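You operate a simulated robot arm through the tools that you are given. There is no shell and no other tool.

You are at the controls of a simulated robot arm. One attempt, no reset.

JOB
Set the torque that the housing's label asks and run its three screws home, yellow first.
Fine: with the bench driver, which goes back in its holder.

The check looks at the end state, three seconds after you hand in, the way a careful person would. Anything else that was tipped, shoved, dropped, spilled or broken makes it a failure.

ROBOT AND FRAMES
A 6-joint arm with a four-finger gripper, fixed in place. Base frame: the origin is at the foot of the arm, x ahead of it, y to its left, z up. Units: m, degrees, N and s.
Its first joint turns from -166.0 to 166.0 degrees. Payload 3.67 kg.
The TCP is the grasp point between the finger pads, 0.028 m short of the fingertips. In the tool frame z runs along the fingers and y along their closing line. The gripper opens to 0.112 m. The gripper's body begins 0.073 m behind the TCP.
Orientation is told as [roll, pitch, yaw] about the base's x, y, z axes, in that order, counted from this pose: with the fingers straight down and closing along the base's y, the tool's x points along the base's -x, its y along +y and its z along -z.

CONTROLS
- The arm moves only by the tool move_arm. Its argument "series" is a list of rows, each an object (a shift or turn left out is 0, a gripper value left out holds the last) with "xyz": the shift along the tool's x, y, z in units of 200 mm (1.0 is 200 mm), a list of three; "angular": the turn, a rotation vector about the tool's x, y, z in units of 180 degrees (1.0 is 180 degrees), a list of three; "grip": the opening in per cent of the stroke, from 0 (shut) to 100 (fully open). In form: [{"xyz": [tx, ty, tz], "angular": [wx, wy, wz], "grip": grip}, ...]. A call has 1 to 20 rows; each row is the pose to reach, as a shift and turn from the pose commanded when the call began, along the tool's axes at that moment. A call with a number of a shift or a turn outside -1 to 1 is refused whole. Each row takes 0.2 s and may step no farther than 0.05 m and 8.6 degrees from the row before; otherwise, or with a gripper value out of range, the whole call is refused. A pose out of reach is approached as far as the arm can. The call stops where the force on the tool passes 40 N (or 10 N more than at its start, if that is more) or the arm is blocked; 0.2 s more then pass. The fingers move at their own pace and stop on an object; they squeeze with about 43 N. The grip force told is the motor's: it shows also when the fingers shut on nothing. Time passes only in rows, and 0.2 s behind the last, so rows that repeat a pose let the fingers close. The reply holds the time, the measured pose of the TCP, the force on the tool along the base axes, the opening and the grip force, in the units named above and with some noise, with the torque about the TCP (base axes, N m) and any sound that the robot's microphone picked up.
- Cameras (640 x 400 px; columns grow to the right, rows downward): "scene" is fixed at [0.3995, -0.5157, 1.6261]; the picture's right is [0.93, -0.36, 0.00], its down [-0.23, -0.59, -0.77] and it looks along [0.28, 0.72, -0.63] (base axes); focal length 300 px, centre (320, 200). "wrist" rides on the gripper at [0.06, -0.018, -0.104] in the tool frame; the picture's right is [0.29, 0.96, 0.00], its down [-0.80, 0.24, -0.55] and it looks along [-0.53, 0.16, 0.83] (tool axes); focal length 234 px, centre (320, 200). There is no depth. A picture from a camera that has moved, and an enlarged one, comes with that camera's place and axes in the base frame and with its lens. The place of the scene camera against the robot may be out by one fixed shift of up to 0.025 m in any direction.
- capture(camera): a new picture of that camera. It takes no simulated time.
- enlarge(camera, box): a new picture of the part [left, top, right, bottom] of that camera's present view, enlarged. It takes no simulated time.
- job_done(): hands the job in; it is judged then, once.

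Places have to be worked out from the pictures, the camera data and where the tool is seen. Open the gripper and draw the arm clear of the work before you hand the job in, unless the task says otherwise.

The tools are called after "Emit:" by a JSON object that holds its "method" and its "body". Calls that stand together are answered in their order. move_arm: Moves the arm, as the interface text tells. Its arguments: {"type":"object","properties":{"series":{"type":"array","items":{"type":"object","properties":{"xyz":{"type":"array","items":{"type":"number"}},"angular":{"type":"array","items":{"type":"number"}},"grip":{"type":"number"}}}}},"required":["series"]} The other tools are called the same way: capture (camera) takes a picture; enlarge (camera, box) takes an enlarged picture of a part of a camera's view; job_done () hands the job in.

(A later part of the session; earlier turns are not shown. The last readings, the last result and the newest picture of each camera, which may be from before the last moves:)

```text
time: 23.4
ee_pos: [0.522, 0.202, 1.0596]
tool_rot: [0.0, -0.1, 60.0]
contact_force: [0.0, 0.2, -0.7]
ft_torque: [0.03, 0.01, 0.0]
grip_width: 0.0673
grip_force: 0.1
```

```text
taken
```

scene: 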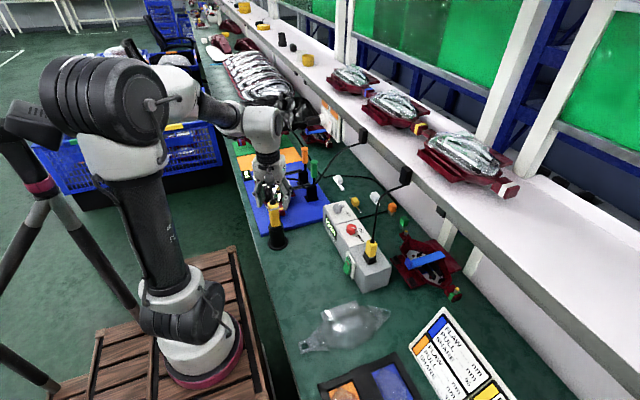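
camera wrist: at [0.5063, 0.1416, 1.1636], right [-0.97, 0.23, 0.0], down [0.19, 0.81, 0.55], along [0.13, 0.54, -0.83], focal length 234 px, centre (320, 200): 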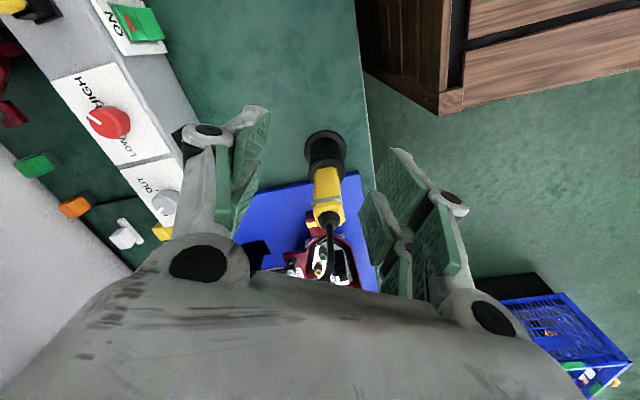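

Emit:
{"method": "enlarge", "body": {"camera": "wrist", "box": [275, 115, 385, 285]}}

Emit:
{"method": "enlarge", "body": {"camera": "scene", "box": [235, 150, 325, 260]}}

Emit:
{"method": "enlarge", "body": {"camera": "wrist", "box": [300, 160, 360, 230]}}

```text
2.35 times, centred on (330, 200) of wrist
camera zoom: at [0.5063, 0.1416, 1.1636], right [-0.97, 0.23, 0.0], down [0.19, 0.81, 0.55], along [0.13, 0.54, -0.83], focal length 551 px, centre (296, 200)
```

zoom: 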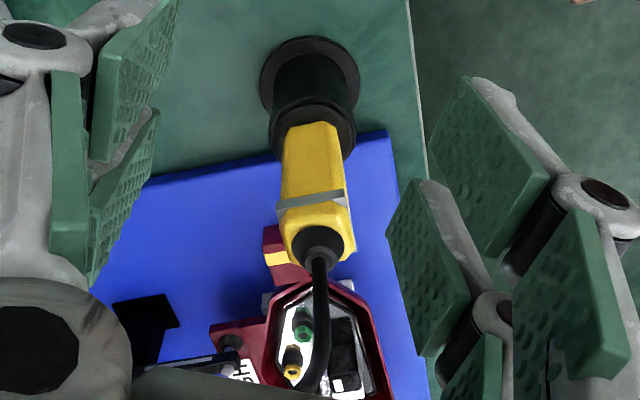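

```text
3.64 times, centred on (280, 205) of scene
camera zoom: at [0.3995, -0.5157, 1.6261], right [0.93, -0.36, 0.0], down [-0.23, -0.59, -0.77], along [0.28, 0.72, -0.63], focal length 1091 px, centre (466, 182)
```

zoom: 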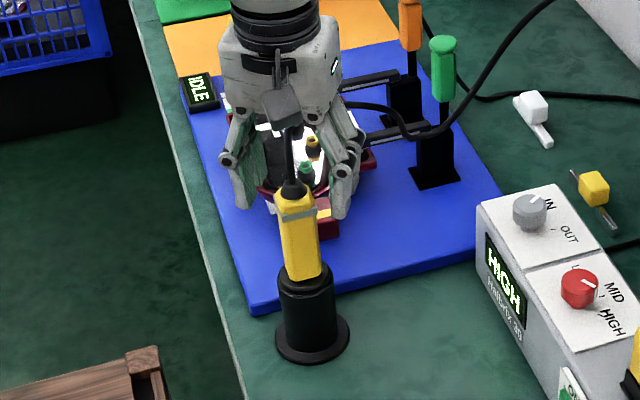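

```text
5.71 times, centred on (330, 195) of wrist
camera zoom: at [0.5063, 0.1416, 1.1636], right [-0.97, 0.23, 0.0], down [0.19, 0.81, 0.55], along [0.13, 0.54, -0.83], focal length 1338 px, centre (263, 229)
```

zoom: 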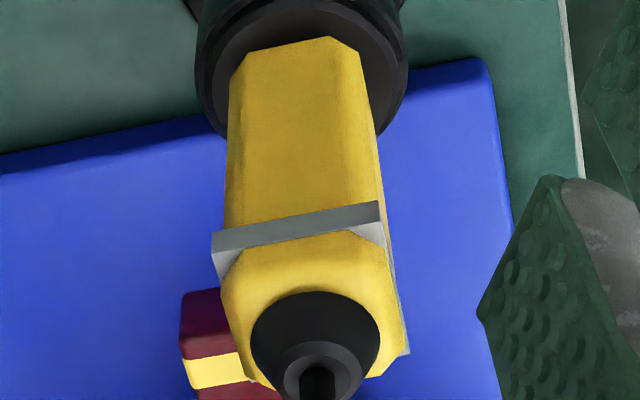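

The driver is a chamfered-square yellow body aligned with the base axes, axis near (0.534, 0.307), holder rim z≈0.825, gray collar z≈0.935, and a cable out of the top. To keep the palm off the cable I'll grip it with the tool tilted 30° forward; first I turn back to yaw 0 behind it with the fingers open.

Emit:
{"method": "move_arm", "body": {"series": [{"xyz": [-0.035, 0.065, 0], "angular": [0, 0, 0.0417], "grip": 100}, {"xyz": [-0.07, 0.13, 0], "angular": [0, 0, 0.0833], "grip": 100}, {"xyz": [-0.105, 0.195, 0], "angular": [0, 0, 0.125], "grip": 100}, {"xyz": [-0.14, 0.26, 0], "angular": [0, 0, 0.1667], "grip": 100}, {"xyz": [-0.175, 0.325, 0], "angular": [0, 0, 0.2083], "grip": 100}, {"xyz": [-0.21, 0.39, 0], "angular": [0, 0, 0.25], "grip": 100}, {"xyz": [-0.245, 0.455, 0], "angular": [0, 0, 0.2917], "grip": 100}, {"xyz": [-0.278, 0.519, 0], "angular": [0, 0, 0.3333], "grip": 100}, {"xyz": [-0.278, 0.519, 0], "angular": [0, 0, 0.3333], "grip": 100}]}}

Emit:
{"method": "capture", "body": {"camera": "wrist"}}

```text
time: 25.4
ee_pos: [0.4591, 0.3011, 1.0599]
tool_rot: [0.1, 0.1, -0.1]
contact_force: [0.5, 0.5, -0.6]
ft_torque: [0.02, 0.01, -0.02]
grip_width: 0.1119
grip_force: 0.1
```

```text
taken
camera wrist: at [0.3984, 0.2838, 1.1636], right [-0.29, 0.96, 0.0], down [0.8, 0.24, 0.55], along [0.53, 0.16, -0.83], focal length 234 px, centre (320, 200)
```

wrist: 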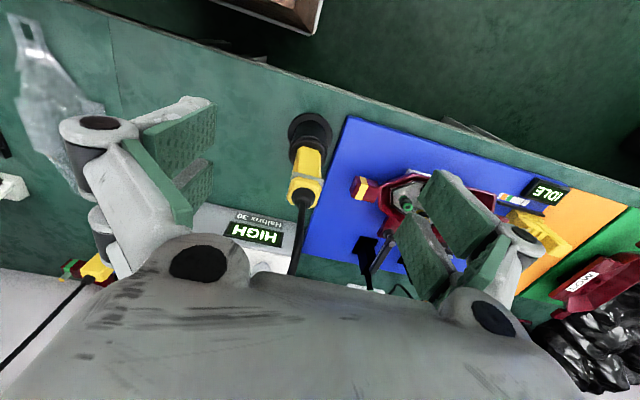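

Now I'll tilt the tool 30° forward in place and look along the fingers at the driver.

Emit:
{"method": "move_arm", "body": {"series": [{"angular": [0, -0.0333, 0]}, {"angular": [0, -0.0667, 0]}, {"angular": [0, -0.1, 0]}, {"angular": [0, -0.1333, 0]}, {"angular": [0, -0.1667, 0]}, {"angular": [0, -0.1667, 0]}]}}

Emit:
{"method": "capture", "body": {"camera": "wrist"}}

Emit:
{"method": "capture", "body": {"camera": "scene"}}

```text
time: 26.8
ee_pos: [0.4598, 0.3003, 1.0582]
tool_rot: [0.1, -29.9, 0.0]
contact_force: [1.1, 0.1, 0.9]
ft_torque: [-0.01, 0.02, 0.0]
grip_width: 0.1119
grip_force: 0.0
```

```text
taken
camera wrist: at [0.3543, 0.2832, 1.1187], right [-0.25, 0.96, -0.14], down [0.41, 0.24, 0.88], along [0.88, 0.16, -0.45], focal length 234 px, centre (320, 200)
```

wrist: 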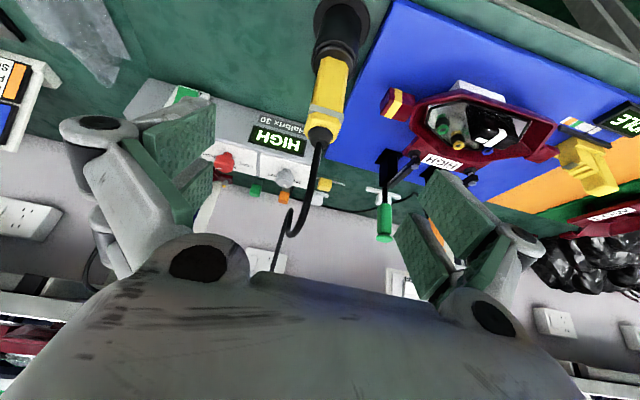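

```text
taken
```

scene: 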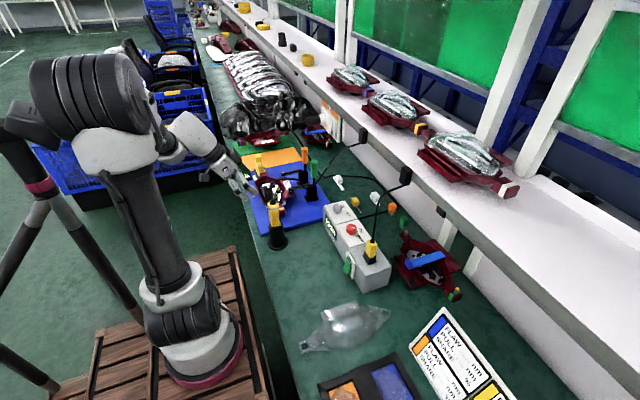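

Emit:
{"method": "enlarge", "body": {"camera": "wrist", "box": [270, 0, 390, 160]}}

Emit:
{"method": "enlarge", "body": {"camera": "wrist", "box": [370, 60, 530, 200]}}

```text
2.50 times, centred on (330, 80) of wrist
camera zoom: at [0.3543, 0.2832, 1.1187], right [-0.25, 0.96, -0.14], down [0.41, 0.24, 0.88], along [0.88, 0.16, -0.45], focal length 585 px, centre (295, 500)
```

zoom: 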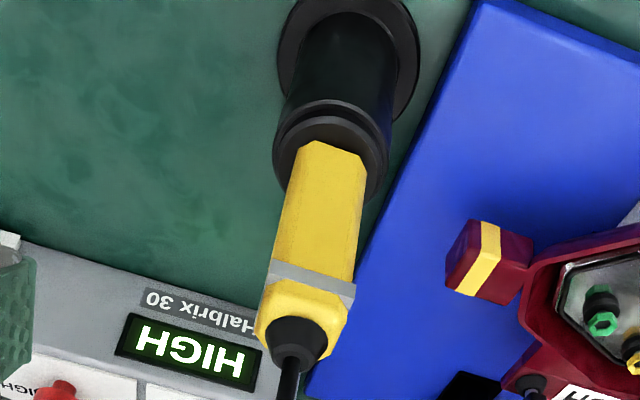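

```text
2.86 times, centred on (450, 130) of wrist
camera zoom: at [0.3543, 0.2832, 1.1187], right [-0.25, 0.96, -0.14], down [0.41, 0.24, 0.88], along [0.88, 0.16, -0.45], focal length 669 px, centre (-51, 400)
```

zoom: 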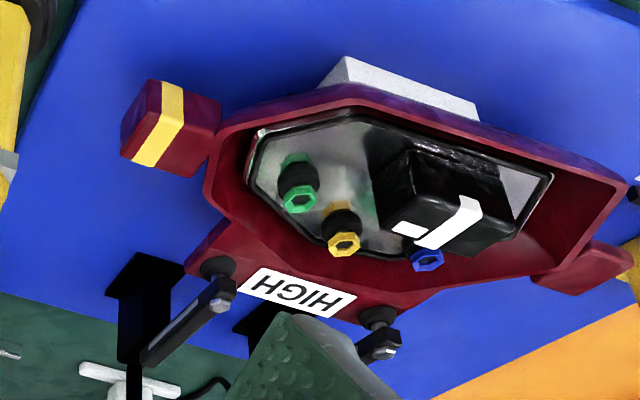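

Everything is consistent with the driver at about y=0.305. I'll approach most of the way along the tool axis, fingers straddling the body, then check.

Emit:
{"method": "move_arm", "body": {"series": [{"xyz": [0.02, 0.005, 0.15]}, {"xyz": [0.04, 0.012, 0.3]}, {"xyz": [0.06, 0.018, 0.45]}, {"xyz": [0.075, 0.022, 0.58]}, {"xyz": [0.085, 0.025, 0.65]}, {"xyz": [0.085, 0.025, 0.65]}]}}

Emit:
{"method": "capture", "body": {"camera": "wrist"}}

Emit:
{"method": "enlarge", "body": {"camera": "scene", "box": [210, 150, 330, 260]}}

```text
time: 28.2
ee_pos: [0.5107, 0.3071, 0.9371]
tool_rot: [0.1, -30.0, 0.0]
contact_force: [-0.2, 0.3, -0.4]
ft_torque: [0.04, 0.03, 0.03]
grip_width: 0.1122
grip_force: 0.0
```

```text
taken
camera wrist: at [0.406, 0.29, 0.9979], right [-0.25, 0.96, -0.14], down [0.41, 0.24, 0.88], along [0.88, 0.16, -0.46], focal length 234 px, centre (320, 200)
```

wrist: 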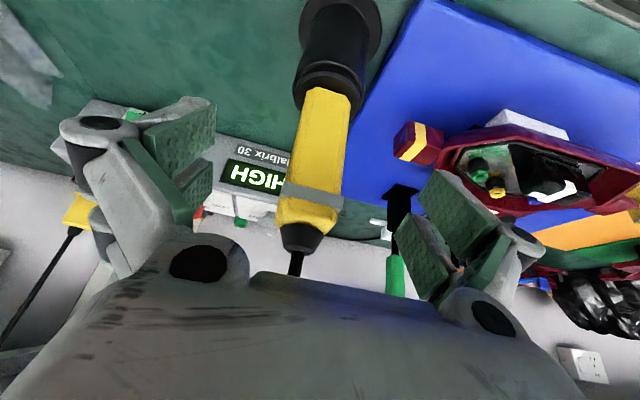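

```text
3.64 times, centred on (270, 205) of scene
camera zoom: at [0.3995, -0.5157, 1.6261], right [0.93, -0.36, 0.0], down [-0.23, -0.59, -0.77], along [0.28, 0.72, -0.63], focal length 1091 px, centre (502, 182)
```

zoom: 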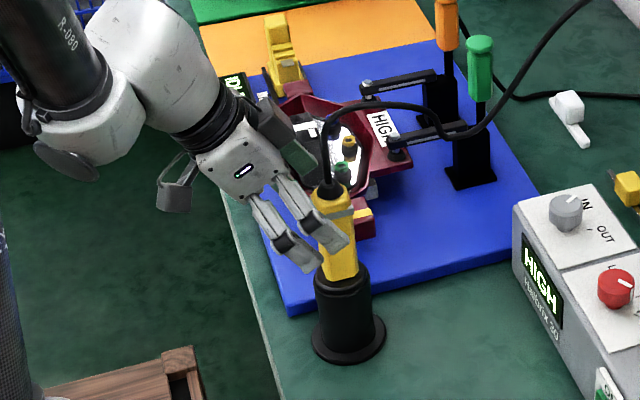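

Emit:
{"method": "enlarge", "body": {"camera": "wrist", "box": [260, 60, 380, 260]}}

```text
2.00 times, centred on (320, 160) of wrist
camera zoom: at [0.406, 0.29, 0.9979], right [-0.25, 0.96, -0.14], down [0.41, 0.24, 0.88], along [0.88, 0.16, -0.46], focal length 468 px, centre (320, 280)
```

zoom: 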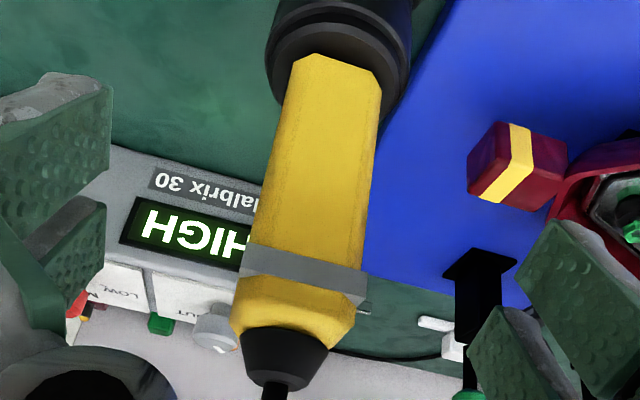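

Driver axis refines to (0.534, 0.3045); collar at z≈0.938 and holder rim ≈0.85. I'll go to the grasp point at z≈0.89 and close gently.

Emit:
{"method": "move_arm", "body": {"series": [{"xyz": [0.005, -0.008, 0.1]}, {"xyz": [0.01, -0.015, 0.2]}, {"xyz": [0.016, -0.015, 0.265]}, {"xyz": [0.016, -0.015, 0.265]}, {"xyz": [0.016, -0.015, 0.265], "grip": 60}, {"xyz": [0.016, -0.015, 0.265], "grip": 50}]}}

Emit:
{"method": "capture", "body": {"camera": "wrist"}}

Emit:
{"method": "enlarge", "body": {"camera": "scene", "box": [210, 150, 330, 260]}}

```text
time: 29.6
ee_pos: [0.5351, 0.304, 0.8903]
tool_rot: [0.2, -30.0, 0.0]
contact_force: [0.3, 0.3, -0.4]
ft_torque: [-0.01, 0.04, -0.02]
grip_width: 0.0562
grip_force: 0.1
```

```text
taken
camera wrist: at [0.4297, 0.2867, 0.9499], right [-0.25, 0.96, -0.14], down [0.41, 0.24, 0.88], along [0.88, 0.16, -0.46], focal length 234 px, centre (320, 200)
```

wrist: 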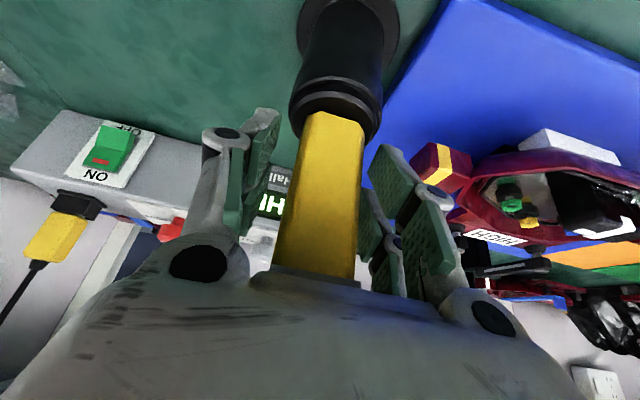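

```text
3.64 times, centred on (270, 205) of scene
camera zoom: at [0.3995, -0.5157, 1.6261], right [0.93, -0.36, 0.0], down [-0.23, -0.59, -0.77], along [0.28, 0.72, -0.63], focal length 1091 px, centre (502, 182)
```

zoom: 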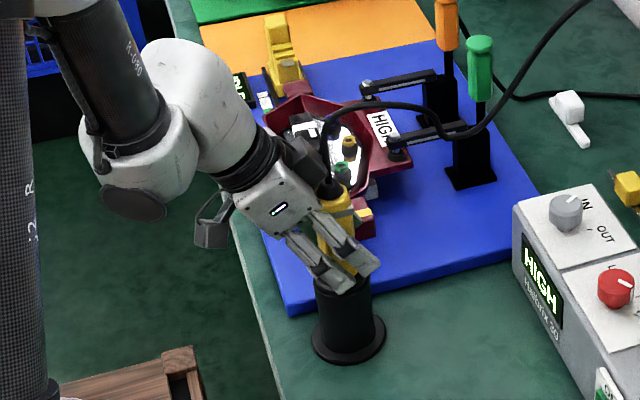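

Fingers straddle the body cleanly with no contact. Closing now.

Emit:
{"method": "move_arm", "body": {"series": [{"grip": 42}, {"grip": 36}, {"grip": 31}, {"grip": 25}, {"grip": 10}, {"grip": 0}, {"grip": 0}]}}

Emit:
{"method": "capture", "body": {"camera": "wrist"}}

```text
time: 31.2
ee_pos: [0.5346, 0.3041, 0.8894]
tool_rot: [0.1, -30.0, 0.1]
contact_force: [-0.3, 5.8, 5.8]
ft_torque: [0.31, 0.1, -0.09]
grip_width: 0.0338
grip_force: 43.0
```

```text
taken
camera wrist: at [0.4296, 0.287, 0.9502], right [-0.25, 0.96, -0.14], down [0.41, 0.24, 0.88], along [0.88, 0.16, -0.46], focal length 234 px, centre (320, 200)
```

wrist: 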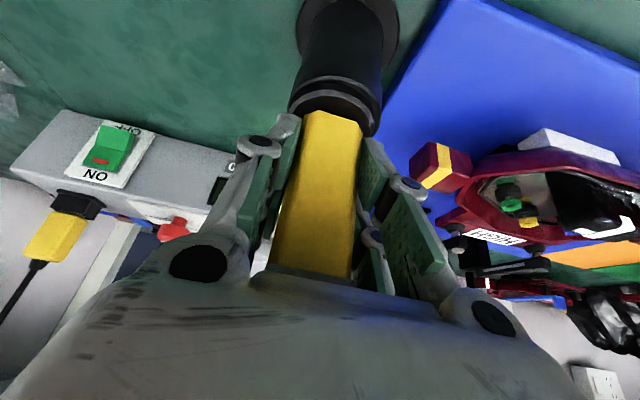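

Gripped at width 0.034 with 43 N. I'll lift straight up slowly and verify the holder stays and the driver follows.

Emit:
{"method": "move_arm", "body": {"series": [{"xyz": [-0.025, 0, -0.0433]}, {"xyz": [-0.05, 0, -0.0866]}, {"xyz": [-0.075, 0, -0.13]}, {"xyz": [-0.1, 0, -0.1732]}, {"xyz": [-0.125, 0, -0.2165]}, {"xyz": [-0.15, 0, -0.26]}, {"xyz": [-0.15, 0, -0.26]}]}}

Emit:
{"method": "capture", "body": {"camera": "wrist"}}

Emit:
{"method": "enlarge", "body": {"camera": "scene", "box": [210, 130, 330, 260]}}

```text
time: 32.8
ee_pos: [0.5336, 0.3022, 0.9496]
tool_rot: [0.0, -30.0, 0.1]
contact_force: [0.2, 0.3, -3.4]
ft_torque: [-0.01, 0.04, 0.03]
grip_width: 0.0339
grip_force: 42.9
```

```text
taken
camera wrist: at [0.4286, 0.2853, 1.0104], right [-0.25, 0.96, -0.14], down [0.41, 0.24, 0.88], along [0.88, 0.16, -0.46], focal length 234 px, centre (320, 200)
```

wrist: 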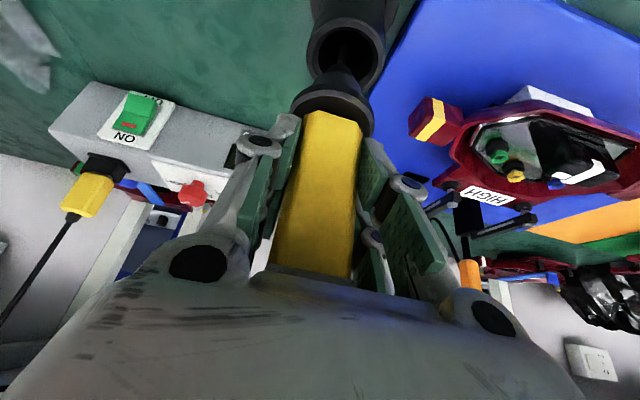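

```text
3.08 times, centred on (270, 195) of scene
camera zoom: at [0.3995, -0.5157, 1.6261], right [0.93, -0.36, 0.0], down [-0.23, -0.59, -0.77], along [0.28, 0.72, -0.63], focal length 923 px, centre (474, 215)
```

zoom: 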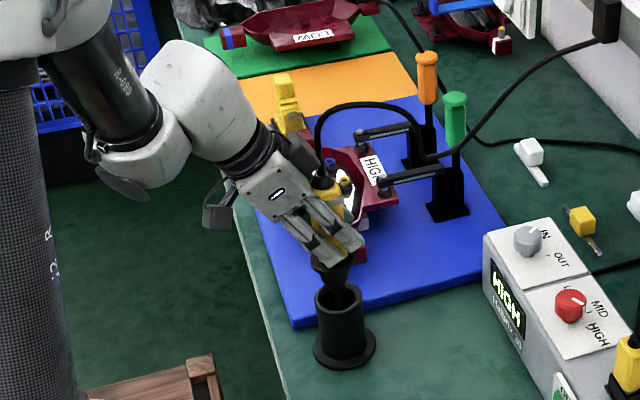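

The driver lifts out and the holder stays put; the driver has a black nose cone below its body. I'll lift further until the bit clears the holder.

Emit:
{"method": "move_arm", "body": {"series": [{"xyz": [-0.03, 0, -0.052]}, {"xyz": [-0.06, 0, -0.104]}, {"xyz": [-0.1, 0, -0.1732]}, {"xyz": [-0.15, 0, -0.26]}, {"xyz": [-0.2, 0, -0.3464]}, {"xyz": [-0.25, 0, -0.433]}, {"xyz": [-0.25, 0, -0.433]}]}}

Emit:
{"method": "capture", "body": {"camera": "wrist"}}

Emit:
{"method": "enlarge", "body": {"camera": "scene", "box": [210, 110, 350, 260]}}

```text
time: 34.4
ee_pos: [0.533, 0.3029, 1.0513]
tool_rot: [0.2, -29.9, 0.0]
contact_force: [-0.7, -0.3, -3.2]
ft_torque: [-0.01, -0.03, -0.01]
grip_width: 0.0338
grip_force: 43.1
```

```text
taken
camera wrist: at [0.4292, 0.286, 1.1119], right [-0.25, 0.96, -0.14], down [0.41, 0.24, 0.88], along [0.88, 0.16, -0.46], focal length 234 px, centre (320, 200)
```

wrist: 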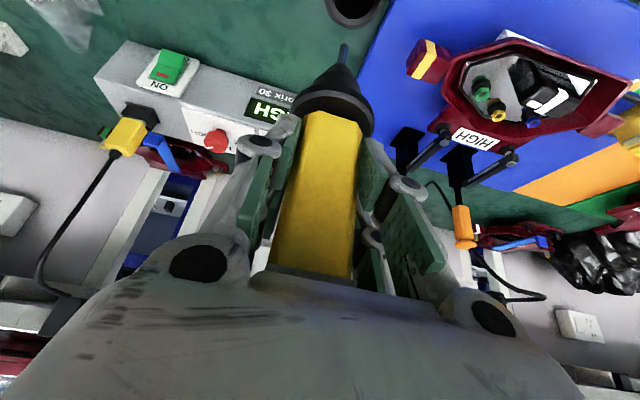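

```text
2.67 times, centred on (280, 185) of scene
camera zoom: at [0.3995, -0.5157, 1.6261], right [0.93, -0.36, 0.0], down [-0.23, -0.59, -0.77], along [0.28, 0.72, -0.63], focal length 800 px, centre (427, 240)
```

zoom: 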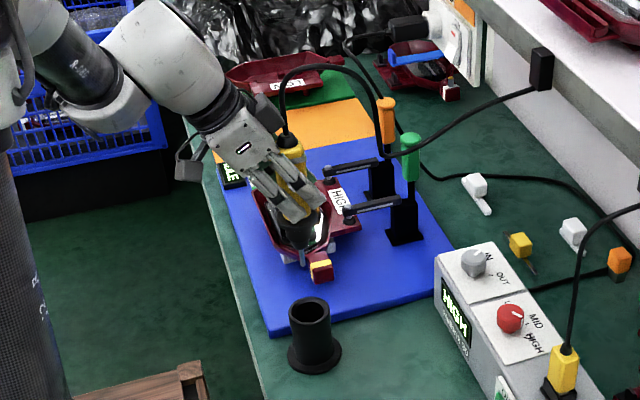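

The whole driver is out; the bit tip is visible in the wrist view. I'll zoom to find the tip relative to the tool.

Emit:
{"method": "enlarge", "body": {"camera": "wrist", "box": [290, 20, 390, 120]}}

Emit:
{"method": "enlarge", "body": {"camera": "wrist", "box": [400, 20, 640, 180]}}

Emit:
{"method": "enlarge", "body": {"camera": "scene", "box": [255, 140, 355, 240]}}

```text
4.00 times, centred on (340, 70) of wrist
camera zoom: at [0.4292, 0.286, 1.1119], right [-0.25, 0.96, -0.14], down [0.41, 0.24, 0.88], along [0.88, 0.16, -0.46], focal length 937 px, centre (240, 720)
```

zoom: 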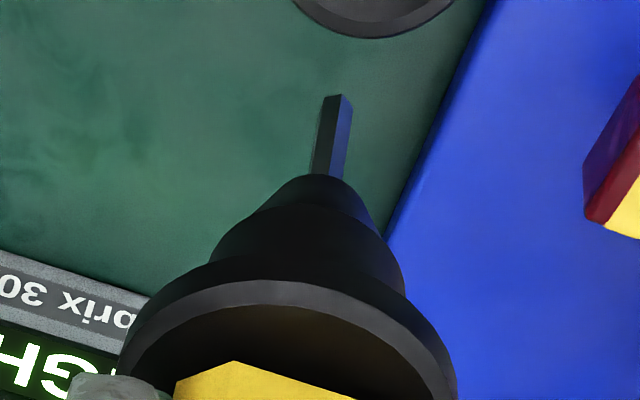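

```text
2.50 times, centred on (520, 100) of wrist
camera zoom: at [0.4292, 0.286, 1.1119], right [-0.25, 0.96, -0.14], down [0.41, 0.24, 0.88], along [0.88, 0.16, -0.46], focal length 585 px, centre (-180, 450)
```

zoom: 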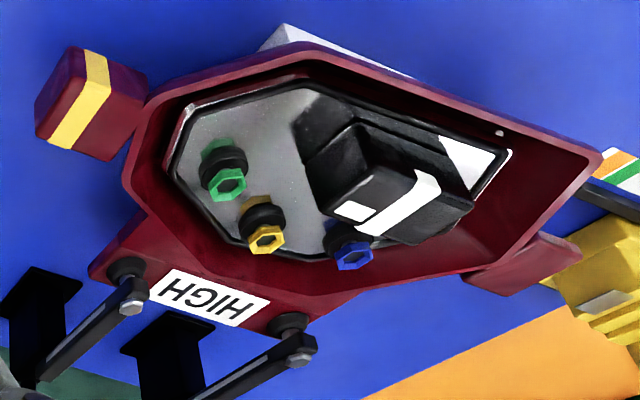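

```text
4.00 times, centred on (305, 190) of scene
camera zoom: at [0.3995, -0.5157, 1.6261], right [0.93, -0.36, 0.0], down [-0.23, -0.59, -0.77], along [0.28, 0.72, -0.63], focal length 1200 px, centre (380, 240)
```

zoom: 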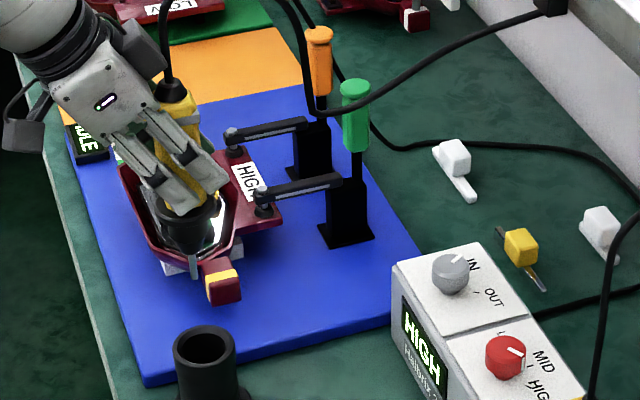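

The tip is 0.130 m below the TCP, driver vertical. Triangulated screw tops: yellow (0.605, 0.550, 0.820), green (0.585, 0.505, 0.820), blue (0.596, 0.597, 0.825). I'll carry the driver to above the yellow screw.

Emit:
{"method": "move_arm", "body": {"series": [{"xyz": [-0.02, 0.12, 0.03]}, {"xyz": [-0.04, 0.25, 0.06]}, {"xyz": [-0.07, 0.4, 0.12]}, {"xyz": [-0.1, 0.55, 0.18]}, {"xyz": [-0.12, 0.7, 0.24]}, {"xyz": [-0.14, 0.82, 0.28]}, {"xyz": [-0.15, 0.9, 0.3]}, {"xyz": [-0.15, 0.9, 0.3]}]}}

Emit:
{"method": "capture", "body": {"camera": "wrist"}}

Emit:
{"method": "enlarge", "body": {"camera": "scene", "box": [210, 110, 350, 230]}}

```text
time: 36.2
ee_pos: [0.5887, 0.4826, 1.0133]
tool_rot: [0.0, -30.0, 0.0]
contact_force: [0.1, -0.4, -3.7]
ft_torque: [0.04, -0.01, 0.0]
grip_width: 0.0338
grip_force: 43.0
```

```text
taken
camera wrist: at [0.4843, 0.4657, 1.0741], right [-0.25, 0.96, -0.14], down [0.41, 0.24, 0.88], along [0.88, 0.16, -0.46], focal length 234 px, centre (320, 200)
```

wrist: 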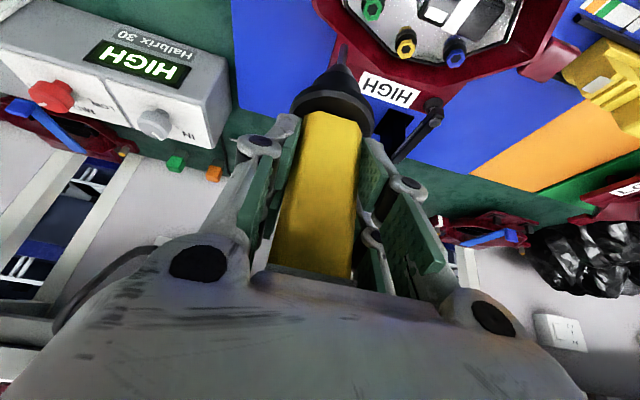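

```text
3.33 times, centred on (280, 170) of scene
camera zoom: at [0.3995, -0.5157, 1.6261], right [0.93, -0.36, 0.0], down [-0.23, -0.59, -0.77], along [0.28, 0.72, -0.63], focal length 1000 px, centre (453, 300)
```

zoom: 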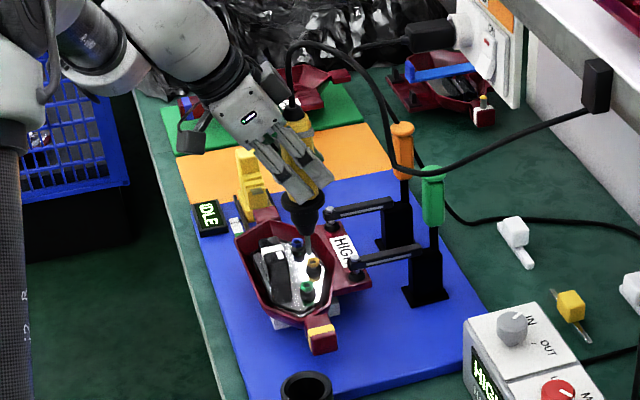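

Emit:
{"method": "enlarge", "body": {"camera": "wrist", "box": [320, 0, 520, 110]}}

Emit:
{"method": "enlarge", "body": {"camera": "scene", "box": [275, 155, 315, 205]}}

```text
3.20 times, centred on (420, 55) of wrist
camera zoom: at [0.4843, 0.4657, 1.0741], right [-0.25, 0.96, -0.14], down [0.41, 0.24, 0.88], along [0.88, 0.16, -0.46], focal length 749 px, centre (0, 664)
```

zoom: 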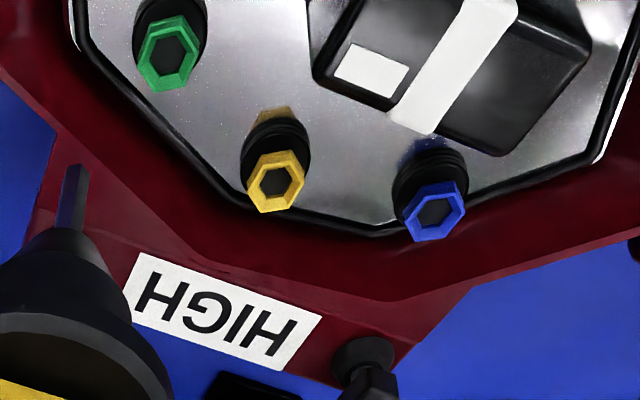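

```text
8.00 times, centred on (295, 180) of scene
camera zoom: at [0.3995, -0.5157, 1.6261], right [0.93, -0.36, 0.0], down [-0.23, -0.59, -0.77], along [0.28, 0.72, -0.63], focal length 2400 px, centre (520, 360)
```

zoom: 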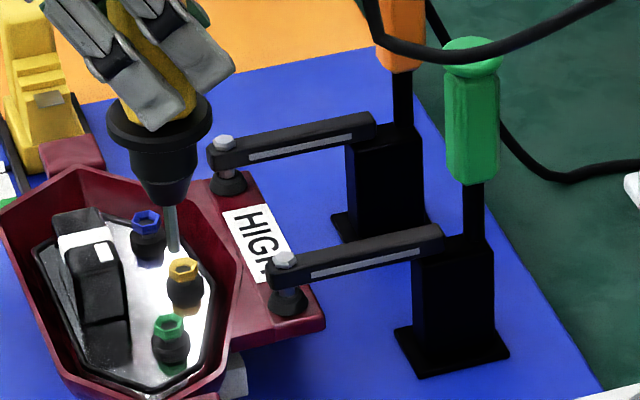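

The yellow screw is confirmed at (0.606, 0.550). I'll move the tip above it at constant height first, then lower to about 2 cm above.

Emit:
{"method": "move_arm", "body": {"series": [{"xyz": [-0.025, 0.11, 0.015]}, {"xyz": [-0.05, 0.22, 0.029]}, {"xyz": [-0.076, 0.3315, 0.044]}, {"xyz": [-0.04, 0.3315, 0.106]}, {"xyz": [0.0, 0.3315, 0.175]}, {"xyz": [0.034, 0.3315, 0.2345]}, {"xyz": [0.034, 0.3315, 0.2345]}]}}

Emit:
{"method": "enlarge", "body": {"camera": "wrist", "box": [260, 0, 420, 100]}}

Emit:
{"method": "enlarge", "body": {"camera": "scene", "box": [275, 155, 315, 205]}}

```text
time: 37.8
ee_pos: [0.6059, 0.5481, 0.9684]
tool_rot: [-0.1, -30.1, 0.0]
contact_force: [-0.2, -0.5, -4.0]
ft_torque: [0.0, -0.02, 0.01]
grip_width: 0.0339
grip_force: 43.2
```

```text
4.00 times, centred on (340, 50) of wrist
camera zoom: at [0.5021, 0.5322, 1.0293], right [-0.25, 0.96, -0.14], down [0.41, 0.24, 0.88], along [0.88, 0.16, -0.46], focal length 937 px, centre (240, 800)
```

zoom: 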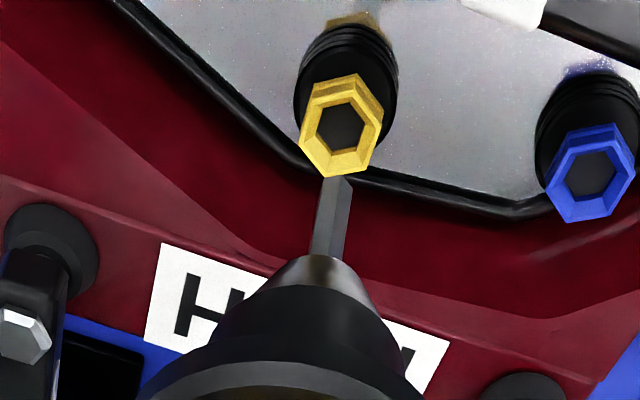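

```text
8.00 times, centred on (295, 180) of scene
camera zoom: at [0.3995, -0.5157, 1.6261], right [0.93, -0.36, 0.0], down [-0.23, -0.59, -0.77], along [0.28, 0.72, -0.63], focal length 2400 px, centre (520, 360)
```

zoom: 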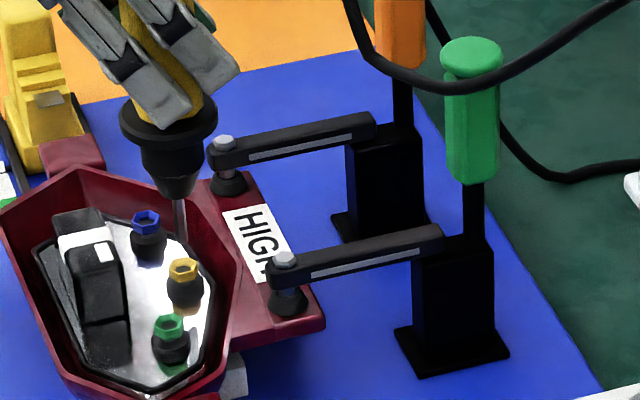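

Emit:
{"method": "enlarge", "body": {"camera": "wrist", "box": [324, 14, 364, 54]}}

```text
10.00 times, centred on (344, 34) of wrist
camera zoom: at [0.5021, 0.5322, 1.0293], right [-0.25, 0.96, -0.14], down [0.41, 0.24, 0.88], along [0.88, 0.16, -0.46], focal length 2342 px, centre (80, 1860)
```

zoom: 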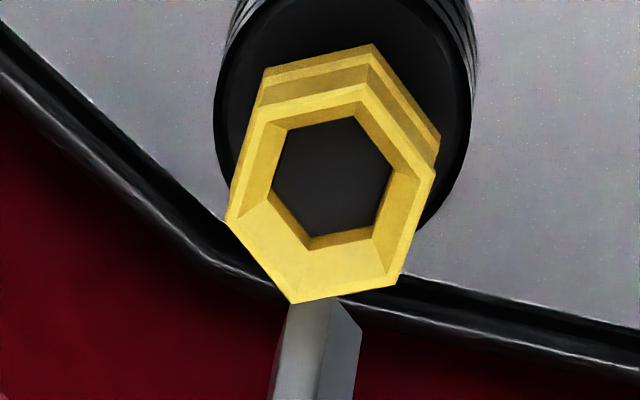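

Emit:
{"method": "enlarge", "body": {"camera": "scene", "box": [286, 172, 306, 192]}}

```text
16.00 times, centred on (296, 182) of scene
camera zoom: at [0.3995, -0.5157, 1.6261], right [0.93, -0.36, 0.0], down [-0.23, -0.59, -0.77], along [0.28, 0.72, -0.63], focal length 4800 px, centre (704, 488)
```

zoom: 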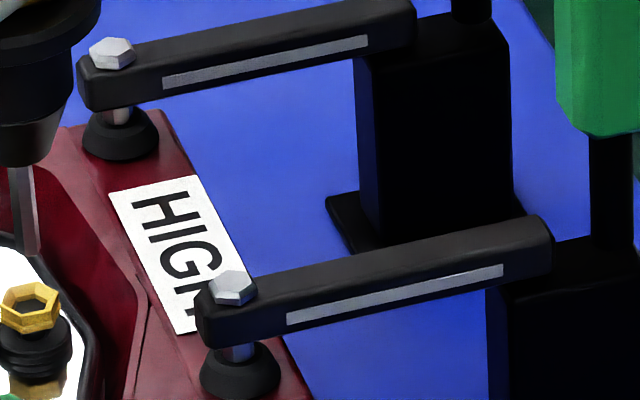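

Tip and socket are within about 1 mm laterally; the socket has a funnel with 2–3 mm clearance. I'll nudge slightly and lower to just above the yellow head.

Emit:
{"method": "move_arm", "body": {"series": [{"xyz": [0.01, -0.0045, 0.02]}, {"xyz": [0.02, -0.0045, 0.04]}, {"xyz": [0.034, -0.0045, 0.064]}, {"xyz": [0.034, -0.0045, 0.064]}]}}

Emit:
{"method": "enlarge", "body": {"camera": "wrist", "box": [314, 14, 374, 74]}}

Emit:
{"method": "enlarge", "body": {"camera": "scene", "box": [278, 170, 298, 190]}}

```text
time: 38.8
ee_pos: [0.6073, 0.5471, 0.9557]
tool_rot: [0.0, -30.0, 0.1]
contact_force: [0.4, 0.5, -3.2]
ft_torque: [0.02, 0.03, -0.02]
grip_width: 0.0339
grip_force: 43.1
```

```text
6.67 times, centred on (344, 44) of wrist
camera zoom: at [0.5031, 0.531, 1.0152], right [-0.25, 0.96, -0.14], down [0.41, 0.24, 0.88], along [0.88, 0.16, -0.46], focal length 1561 px, centre (160, 1240)
```

zoom: 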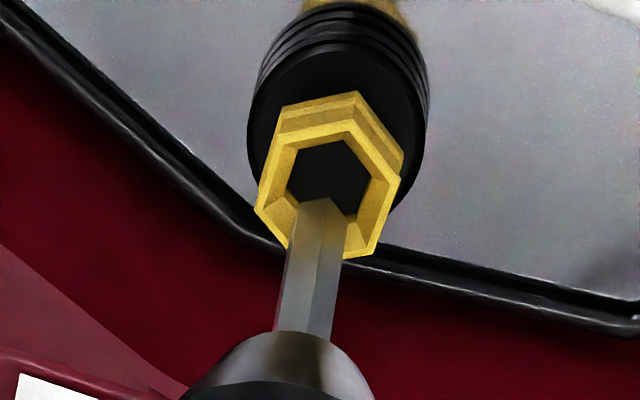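

```text
16.00 times, centred on (288, 180) of scene
camera zoom: at [0.3995, -0.5157, 1.6261], right [0.93, -0.36, 0.0], down [-0.23, -0.59, -0.77], along [0.28, 0.72, -0.63], focal length 4800 px, centre (832, 520)
```

zoom: 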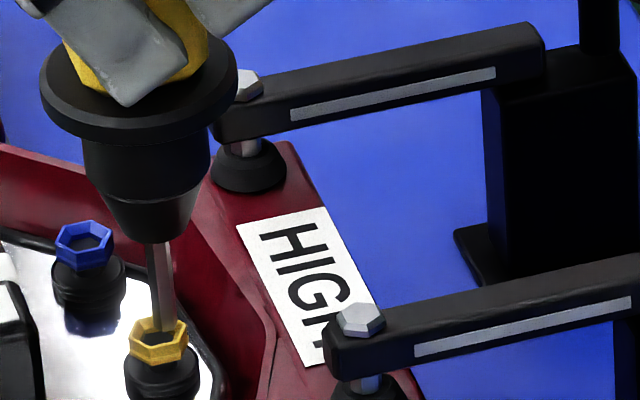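

The bit tip looks to be at the funnel mouth of the yellow head in both views. I'll lower in 1 mm steps and watch force and sound.

Emit:
{"method": "move_arm", "body": {"series": [{"xyz": [0.0025, 0, 0.0043]}, {"xyz": [0.005, 0, 0.0087]}, {"xyz": [0.0075, 0, 0.013]}, {"xyz": [0.01, 0, 0.0173]}, {"xyz": [0.0125, 0, 0.0217]}, {"xyz": [0.015, 0, 0.026]}]}}

Emit:
{"method": "enlarge", "body": {"camera": "wrist", "box": [314, 14, 374, 74]}}

Emit:
{"method": "enlarge", "body": {"camera": "scene", "box": [278, 170, 298, 190]}}

```text
time: 40.2
ee_pos: [0.6075, 0.5489, 0.9497]
tool_rot: [0.1, -29.9, 0.0]
contact_force: [-3.4, 1.5, -1.1]
ft_torque: [0.14, 0.38, 0.09]
grip_width: 0.0336
grip_force: 43.0
```

```text
6.67 times, centred on (344, 44) of wrist
camera zoom: at [0.5025, 0.5311, 1.009], right [-0.25, 0.96, -0.14], down [0.41, 0.24, 0.88], along [0.88, 0.16, -0.46], focal length 1561 px, centre (160, 1240)
```

zoom: 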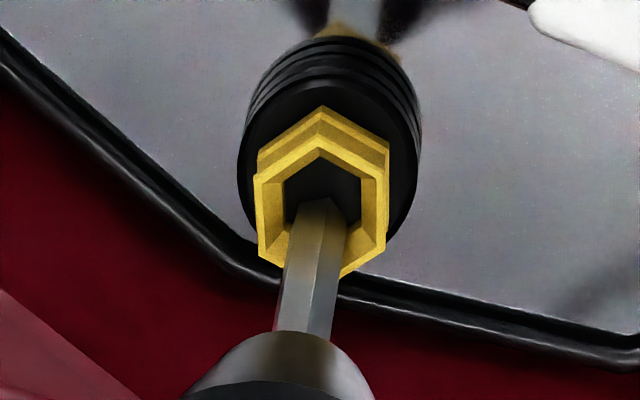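

```text
16.00 times, centred on (288, 180) of scene
camera zoom: at [0.3995, -0.5157, 1.6261], right [0.93, -0.36, 0.0], down [-0.23, -0.59, -0.77], along [0.28, 0.72, -0.63], focal length 4800 px, centre (832, 520)
```

zoom: 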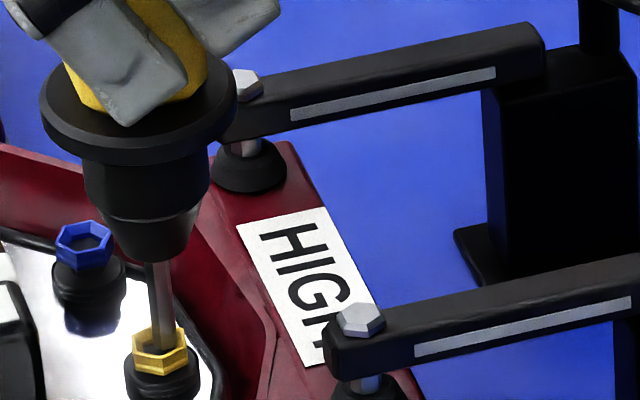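

The bit is inside the head with a small side load (−3.4 N in x), so the tip sits slightly too far +x. I'll shift about 1 mm in −x, 0.4 mm in +y and read forces.

Emit:
{"method": "move_arm", "body": {"series": [{"xyz": [0.0022, 0.001, -0.0012]}, {"xyz": [0.0043, 0.002, -0.0025]}, {"xyz": [0.0043, 0.002, -0.0025]}]}}

Emit:
{"method": "enlarge", "body": {"camera": "wrist", "box": [314, 14, 374, 74]}}

Emit:
{"method": "capture", "body": {"camera": "scene"}}

```text
time: 41.0
ee_pos: [0.6077, 0.5481, 0.9478]
tool_rot: [0.0, -30.0, 0.0]
contact_force: [0.4, -0.3, -2.8]
ft_torque: [-0.02, -0.02, 0.01]
grip_width: 0.0337
grip_force: 43.0
```

```text
6.67 times, centred on (344, 44) of wrist
camera zoom: at [0.502, 0.5311, 1.0082], right [-0.25, 0.96, -0.14], down [0.41, 0.24, 0.88], along [0.88, 0.16, -0.46], focal length 1561 px, centre (160, 1240)
```

zoom: 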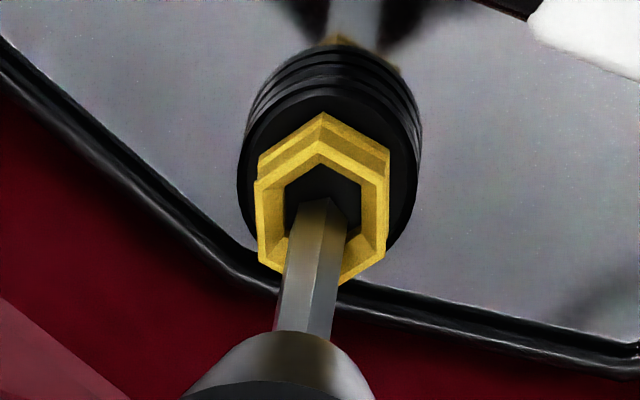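

```text
taken
```

scene: 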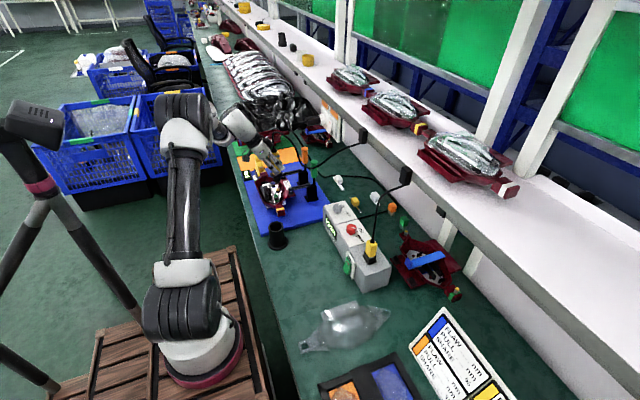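

Side load is gone. I'll keep lowering in 1 mm steps to seat the bit in the socket and build push force.

Emit:
{"method": "move_arm", "body": {"series": [{"xyz": [0.0025, 0, 0.0043]}, {"xyz": [0.005, 0, 0.0087]}, {"xyz": [0.0075, 0, 0.013]}, {"xyz": [0.01, 0, 0.0173]}, {"xyz": [0.0125, 0, 0.0217]}]}}

Emit:
{"method": "enlarge", "body": {"camera": "wrist", "box": [314, 14, 374, 74]}}

Emit:
{"method": "enlarge", "body": {"camera": "scene", "box": [250, 140, 310, 200]}}

```text
time: 42.2
ee_pos: [0.6071, 0.5491, 0.9447]
tool_rot: [0.0, -30.2, 0.0]
contact_force: [-1.6, -2.7, 10.8]
ft_torque: [-0.28, 0.18, 0.18]
grip_width: 0.0338
grip_force: 43.3
```

```text
6.67 times, centred on (344, 44) of wrist
camera zoom: at [0.5016, 0.5314, 1.0052], right [-0.25, 0.96, -0.14], down [0.41, 0.24, 0.88], along [0.88, 0.16, -0.45], focal length 1561 px, centre (160, 1240)
```

zoom: 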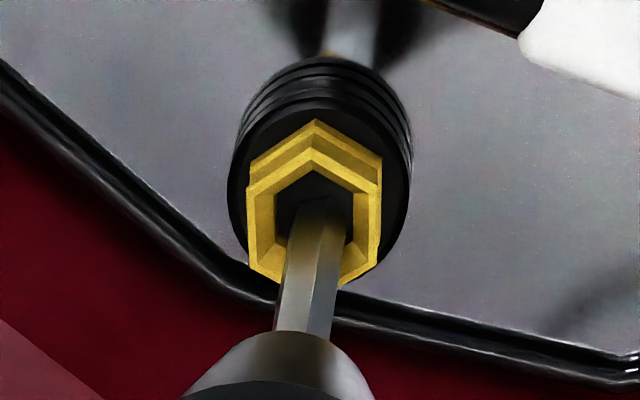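

```text
6.67 times, centred on (280, 170) of scene
camera zoom: at [0.3995, -0.5157, 1.6261], right [0.93, -0.36, 0.0], down [-0.23, -0.59, -0.77], along [0.28, 0.72, -0.63], focal length 2000 px, centre (587, 400)
```

zoom: 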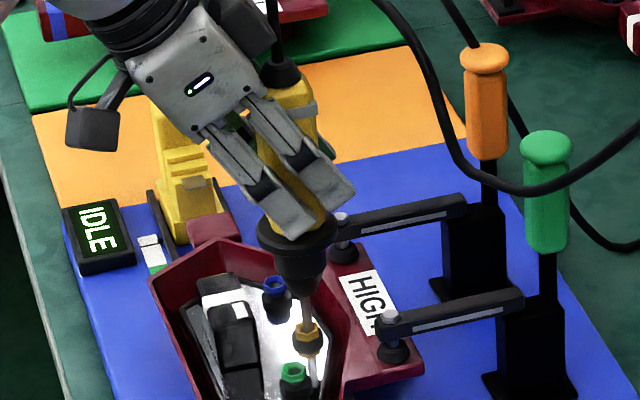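

Contact with about 14 N of push. I'll hold to see whether the driver runs, then increase the push.

Emit:
{"method": "move_arm", "body": {"series": [{"xyz": [0, 0, 0]}, {"xyz": [0, 0, 0]}, {"xyz": [0, 0, 0]}]}}

Emit:
{"method": "enlarge", "body": {"camera": "wrist", "box": [314, 14, 374, 74]}}

```text
time: 43.0
ee_pos: [0.6073, 0.549, 0.9463]
tool_rot: [0.3, -30.2, 0.0]
contact_force: [0.3, -0.4, 17.9]
ft_torque: [0.05, -0.05, 0.0]
grip_width: 0.0336
grip_force: 43.0
```

```text
6.67 times, centred on (344, 44) of wrist
camera zoom: at [0.5017, 0.5315, 1.0051], right [-0.25, 0.96, -0.14], down [0.41, 0.24, 0.88], along [0.88, 0.16, -0.45], focal length 1561 px, centre (160, 1240)
```

zoom: 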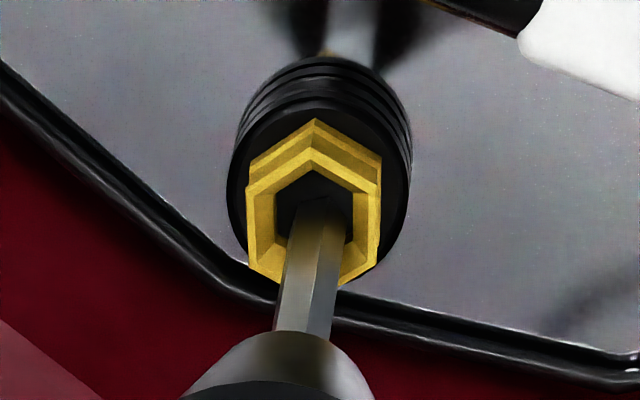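

About 21 N push, no side load, no run yet. I'll increase the push by about 1 mm and hold.

Emit:
{"method": "move_arm", "body": {"series": [{"xyz": [0.0012, 0, 0.0022]}, {"xyz": [0.0025, 0, 0.0043]}, {"xyz": [0.0025, 0, 0.0043]}, {"xyz": [0.0025, 0, 0.0043]}]}}

Emit:
{"method": "enlarge", "body": {"camera": "wrist", "box": [314, 14, 374, 74]}}

Emit:
{"method": "enlarge", "body": {"camera": "scene", "box": [250, 140, 310, 200]}}

```text
time: 44.0
ee_pos: [0.6069, 0.5485, 0.9435]
tool_rot: [0.1, -30.1, -0.1]
contact_force: [-1.0, 0.2, 34.4]
ft_torque: [0.12, -0.01, 0.0]
grip_width: 0.0337
grip_force: 42.9
```

```text
6.67 times, centred on (344, 44) of wrist
camera zoom: at [0.5017, 0.531, 1.0047], right [-0.25, 0.96, -0.14], down [0.41, 0.24, 0.88], along [0.88, 0.16, -0.45], focal length 1561 px, centre (160, 1240)
```

zoom: 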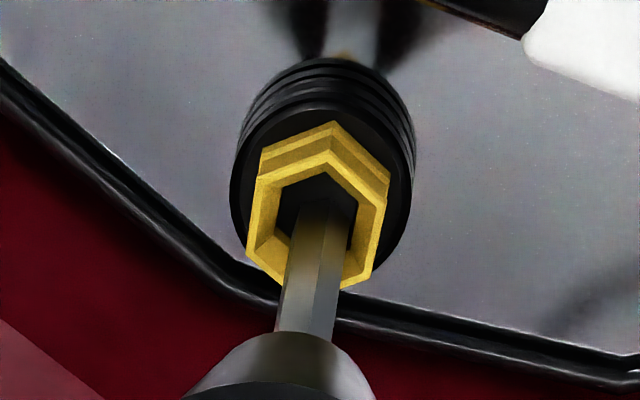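

```text
6.67 times, centred on (280, 170) of scene
camera zoom: at [0.3995, -0.5157, 1.6261], right [0.93, -0.36, 0.0], down [-0.23, -0.59, -0.77], along [0.28, 0.72, -0.63], focal length 2000 px, centre (587, 400)
```

zoom: 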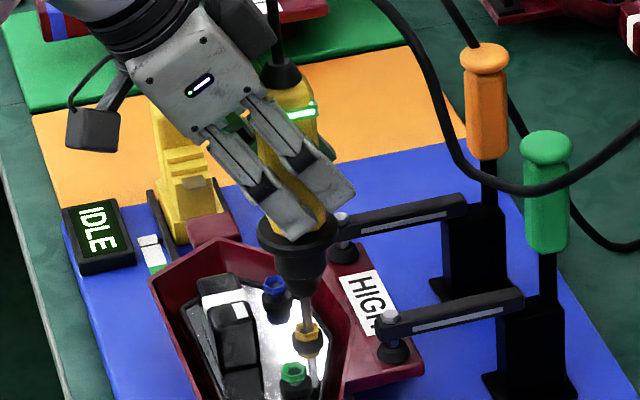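

The driver's collar ring lit green and the screw is turning: it runs under ~35 N of push. I'll hold and follow the screw down in small steps.

Emit:
{"method": "move_arm", "body": {"series": [{"xyz": [0, 0, 0]}, {"xyz": [0, 0, 0]}, {"xyz": [0, 0, 0]}]}}

Emit:
{"method": "enlarge", "body": {"camera": "wrist", "box": [314, 14, 374, 74]}}

Emit:
{"method": "enlarge", "body": {"camera": "scene", "box": [250, 140, 310, 200]}}

```text
time: 44.8
ee_pos: [0.6069, 0.5475, 0.9432]
tool_rot: [0.1, -30.1, 0.0]
contact_force: [2.9, 0.1, 35.5]
ft_torque: [0.08, -0.42, 0.02]
grip_width: 0.0336
grip_force: 42.9
```

```text
6.67 times, centred on (344, 44) of wrist
camera zoom: at [0.5018, 0.5307, 1.0041], right [-0.25, 0.96, -0.14], down [0.41, 0.24, 0.88], along [0.88, 0.16, -0.45], focal length 1561 px, centre (160, 1240)
```

zoom: 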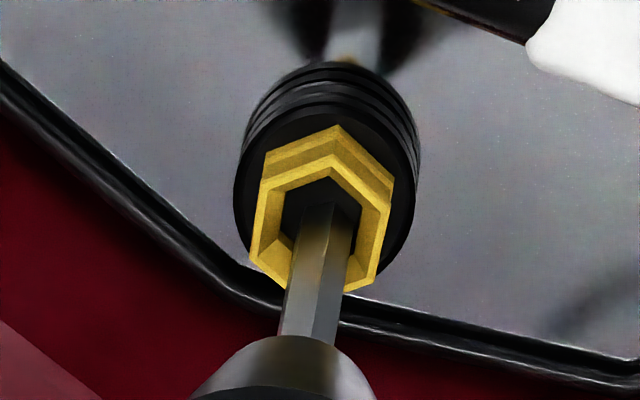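

```text
6.67 times, centred on (280, 170) of scene
camera zoom: at [0.3995, -0.5157, 1.6261], right [0.93, -0.36, 0.0], down [-0.23, -0.59, -0.77], along [0.28, 0.72, -0.63], focal length 2000 px, centre (587, 400)
```

zoom: 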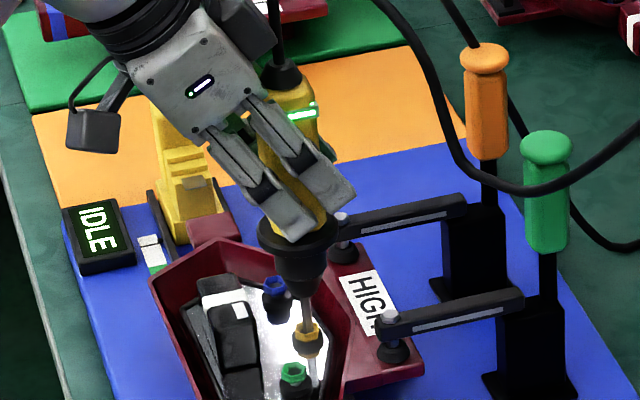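

LED is lit; the TCP is sinking slightly. I'll hold longer with a tiny follow-down and check progress.

Emit:
{"method": "move_arm", "body": {"series": [{"xyz": [0, 0, 0]}, {"xyz": [0, 0, 0]}, {"xyz": [0, 0, 0]}, {"xyz": [0, 0, 0]}, {"xyz": [0, 0, 0]}, {"xyz": [0, 0, 0]}, {"xyz": [0, 0, 0]}, {"xyz": [0, 0, 0]}]}}

Emit:
{"method": "enlarge", "body": {"camera": "wrist", "box": [314, 14, 374, 74]}}

Emit:
{"method": "enlarge", "body": {"camera": "scene", "box": [250, 140, 310, 200]}}

```text
time: 46.6
ee_pos: [0.6066, 0.5488, 0.944]
tool_rot: [0.0, -29.9, 0.1]
contact_force: [1.8, 0.2, 34.0]
ft_torque: [-0.01, -0.29, 0.0]
grip_width: 0.0337
grip_force: 42.9
```

```text
6.67 times, centred on (344, 44) of wrist
camera zoom: at [0.5015, 0.5308, 1.0039], right [-0.25, 0.96, -0.14], down [0.41, 0.24, 0.88], along [0.88, 0.16, -0.45], focal length 1561 px, centre (160, 1240)
```

zoom: 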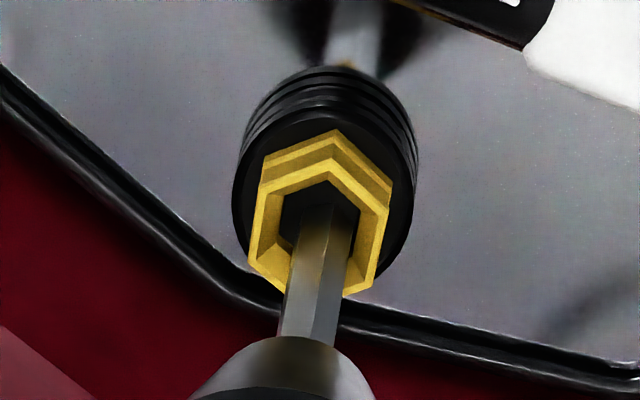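

```text
6.67 times, centred on (280, 170) of scene
camera zoom: at [0.3995, -0.5157, 1.6261], right [0.93, -0.36, 0.0], down [-0.23, -0.59, -0.77], along [0.28, 0.72, -0.63], focal length 2000 px, centre (587, 400)
```

zoom: 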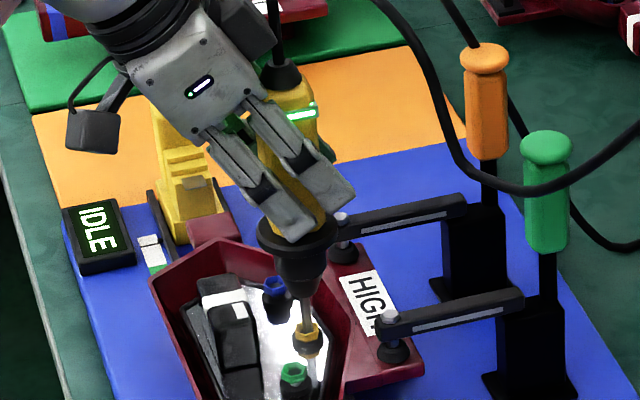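

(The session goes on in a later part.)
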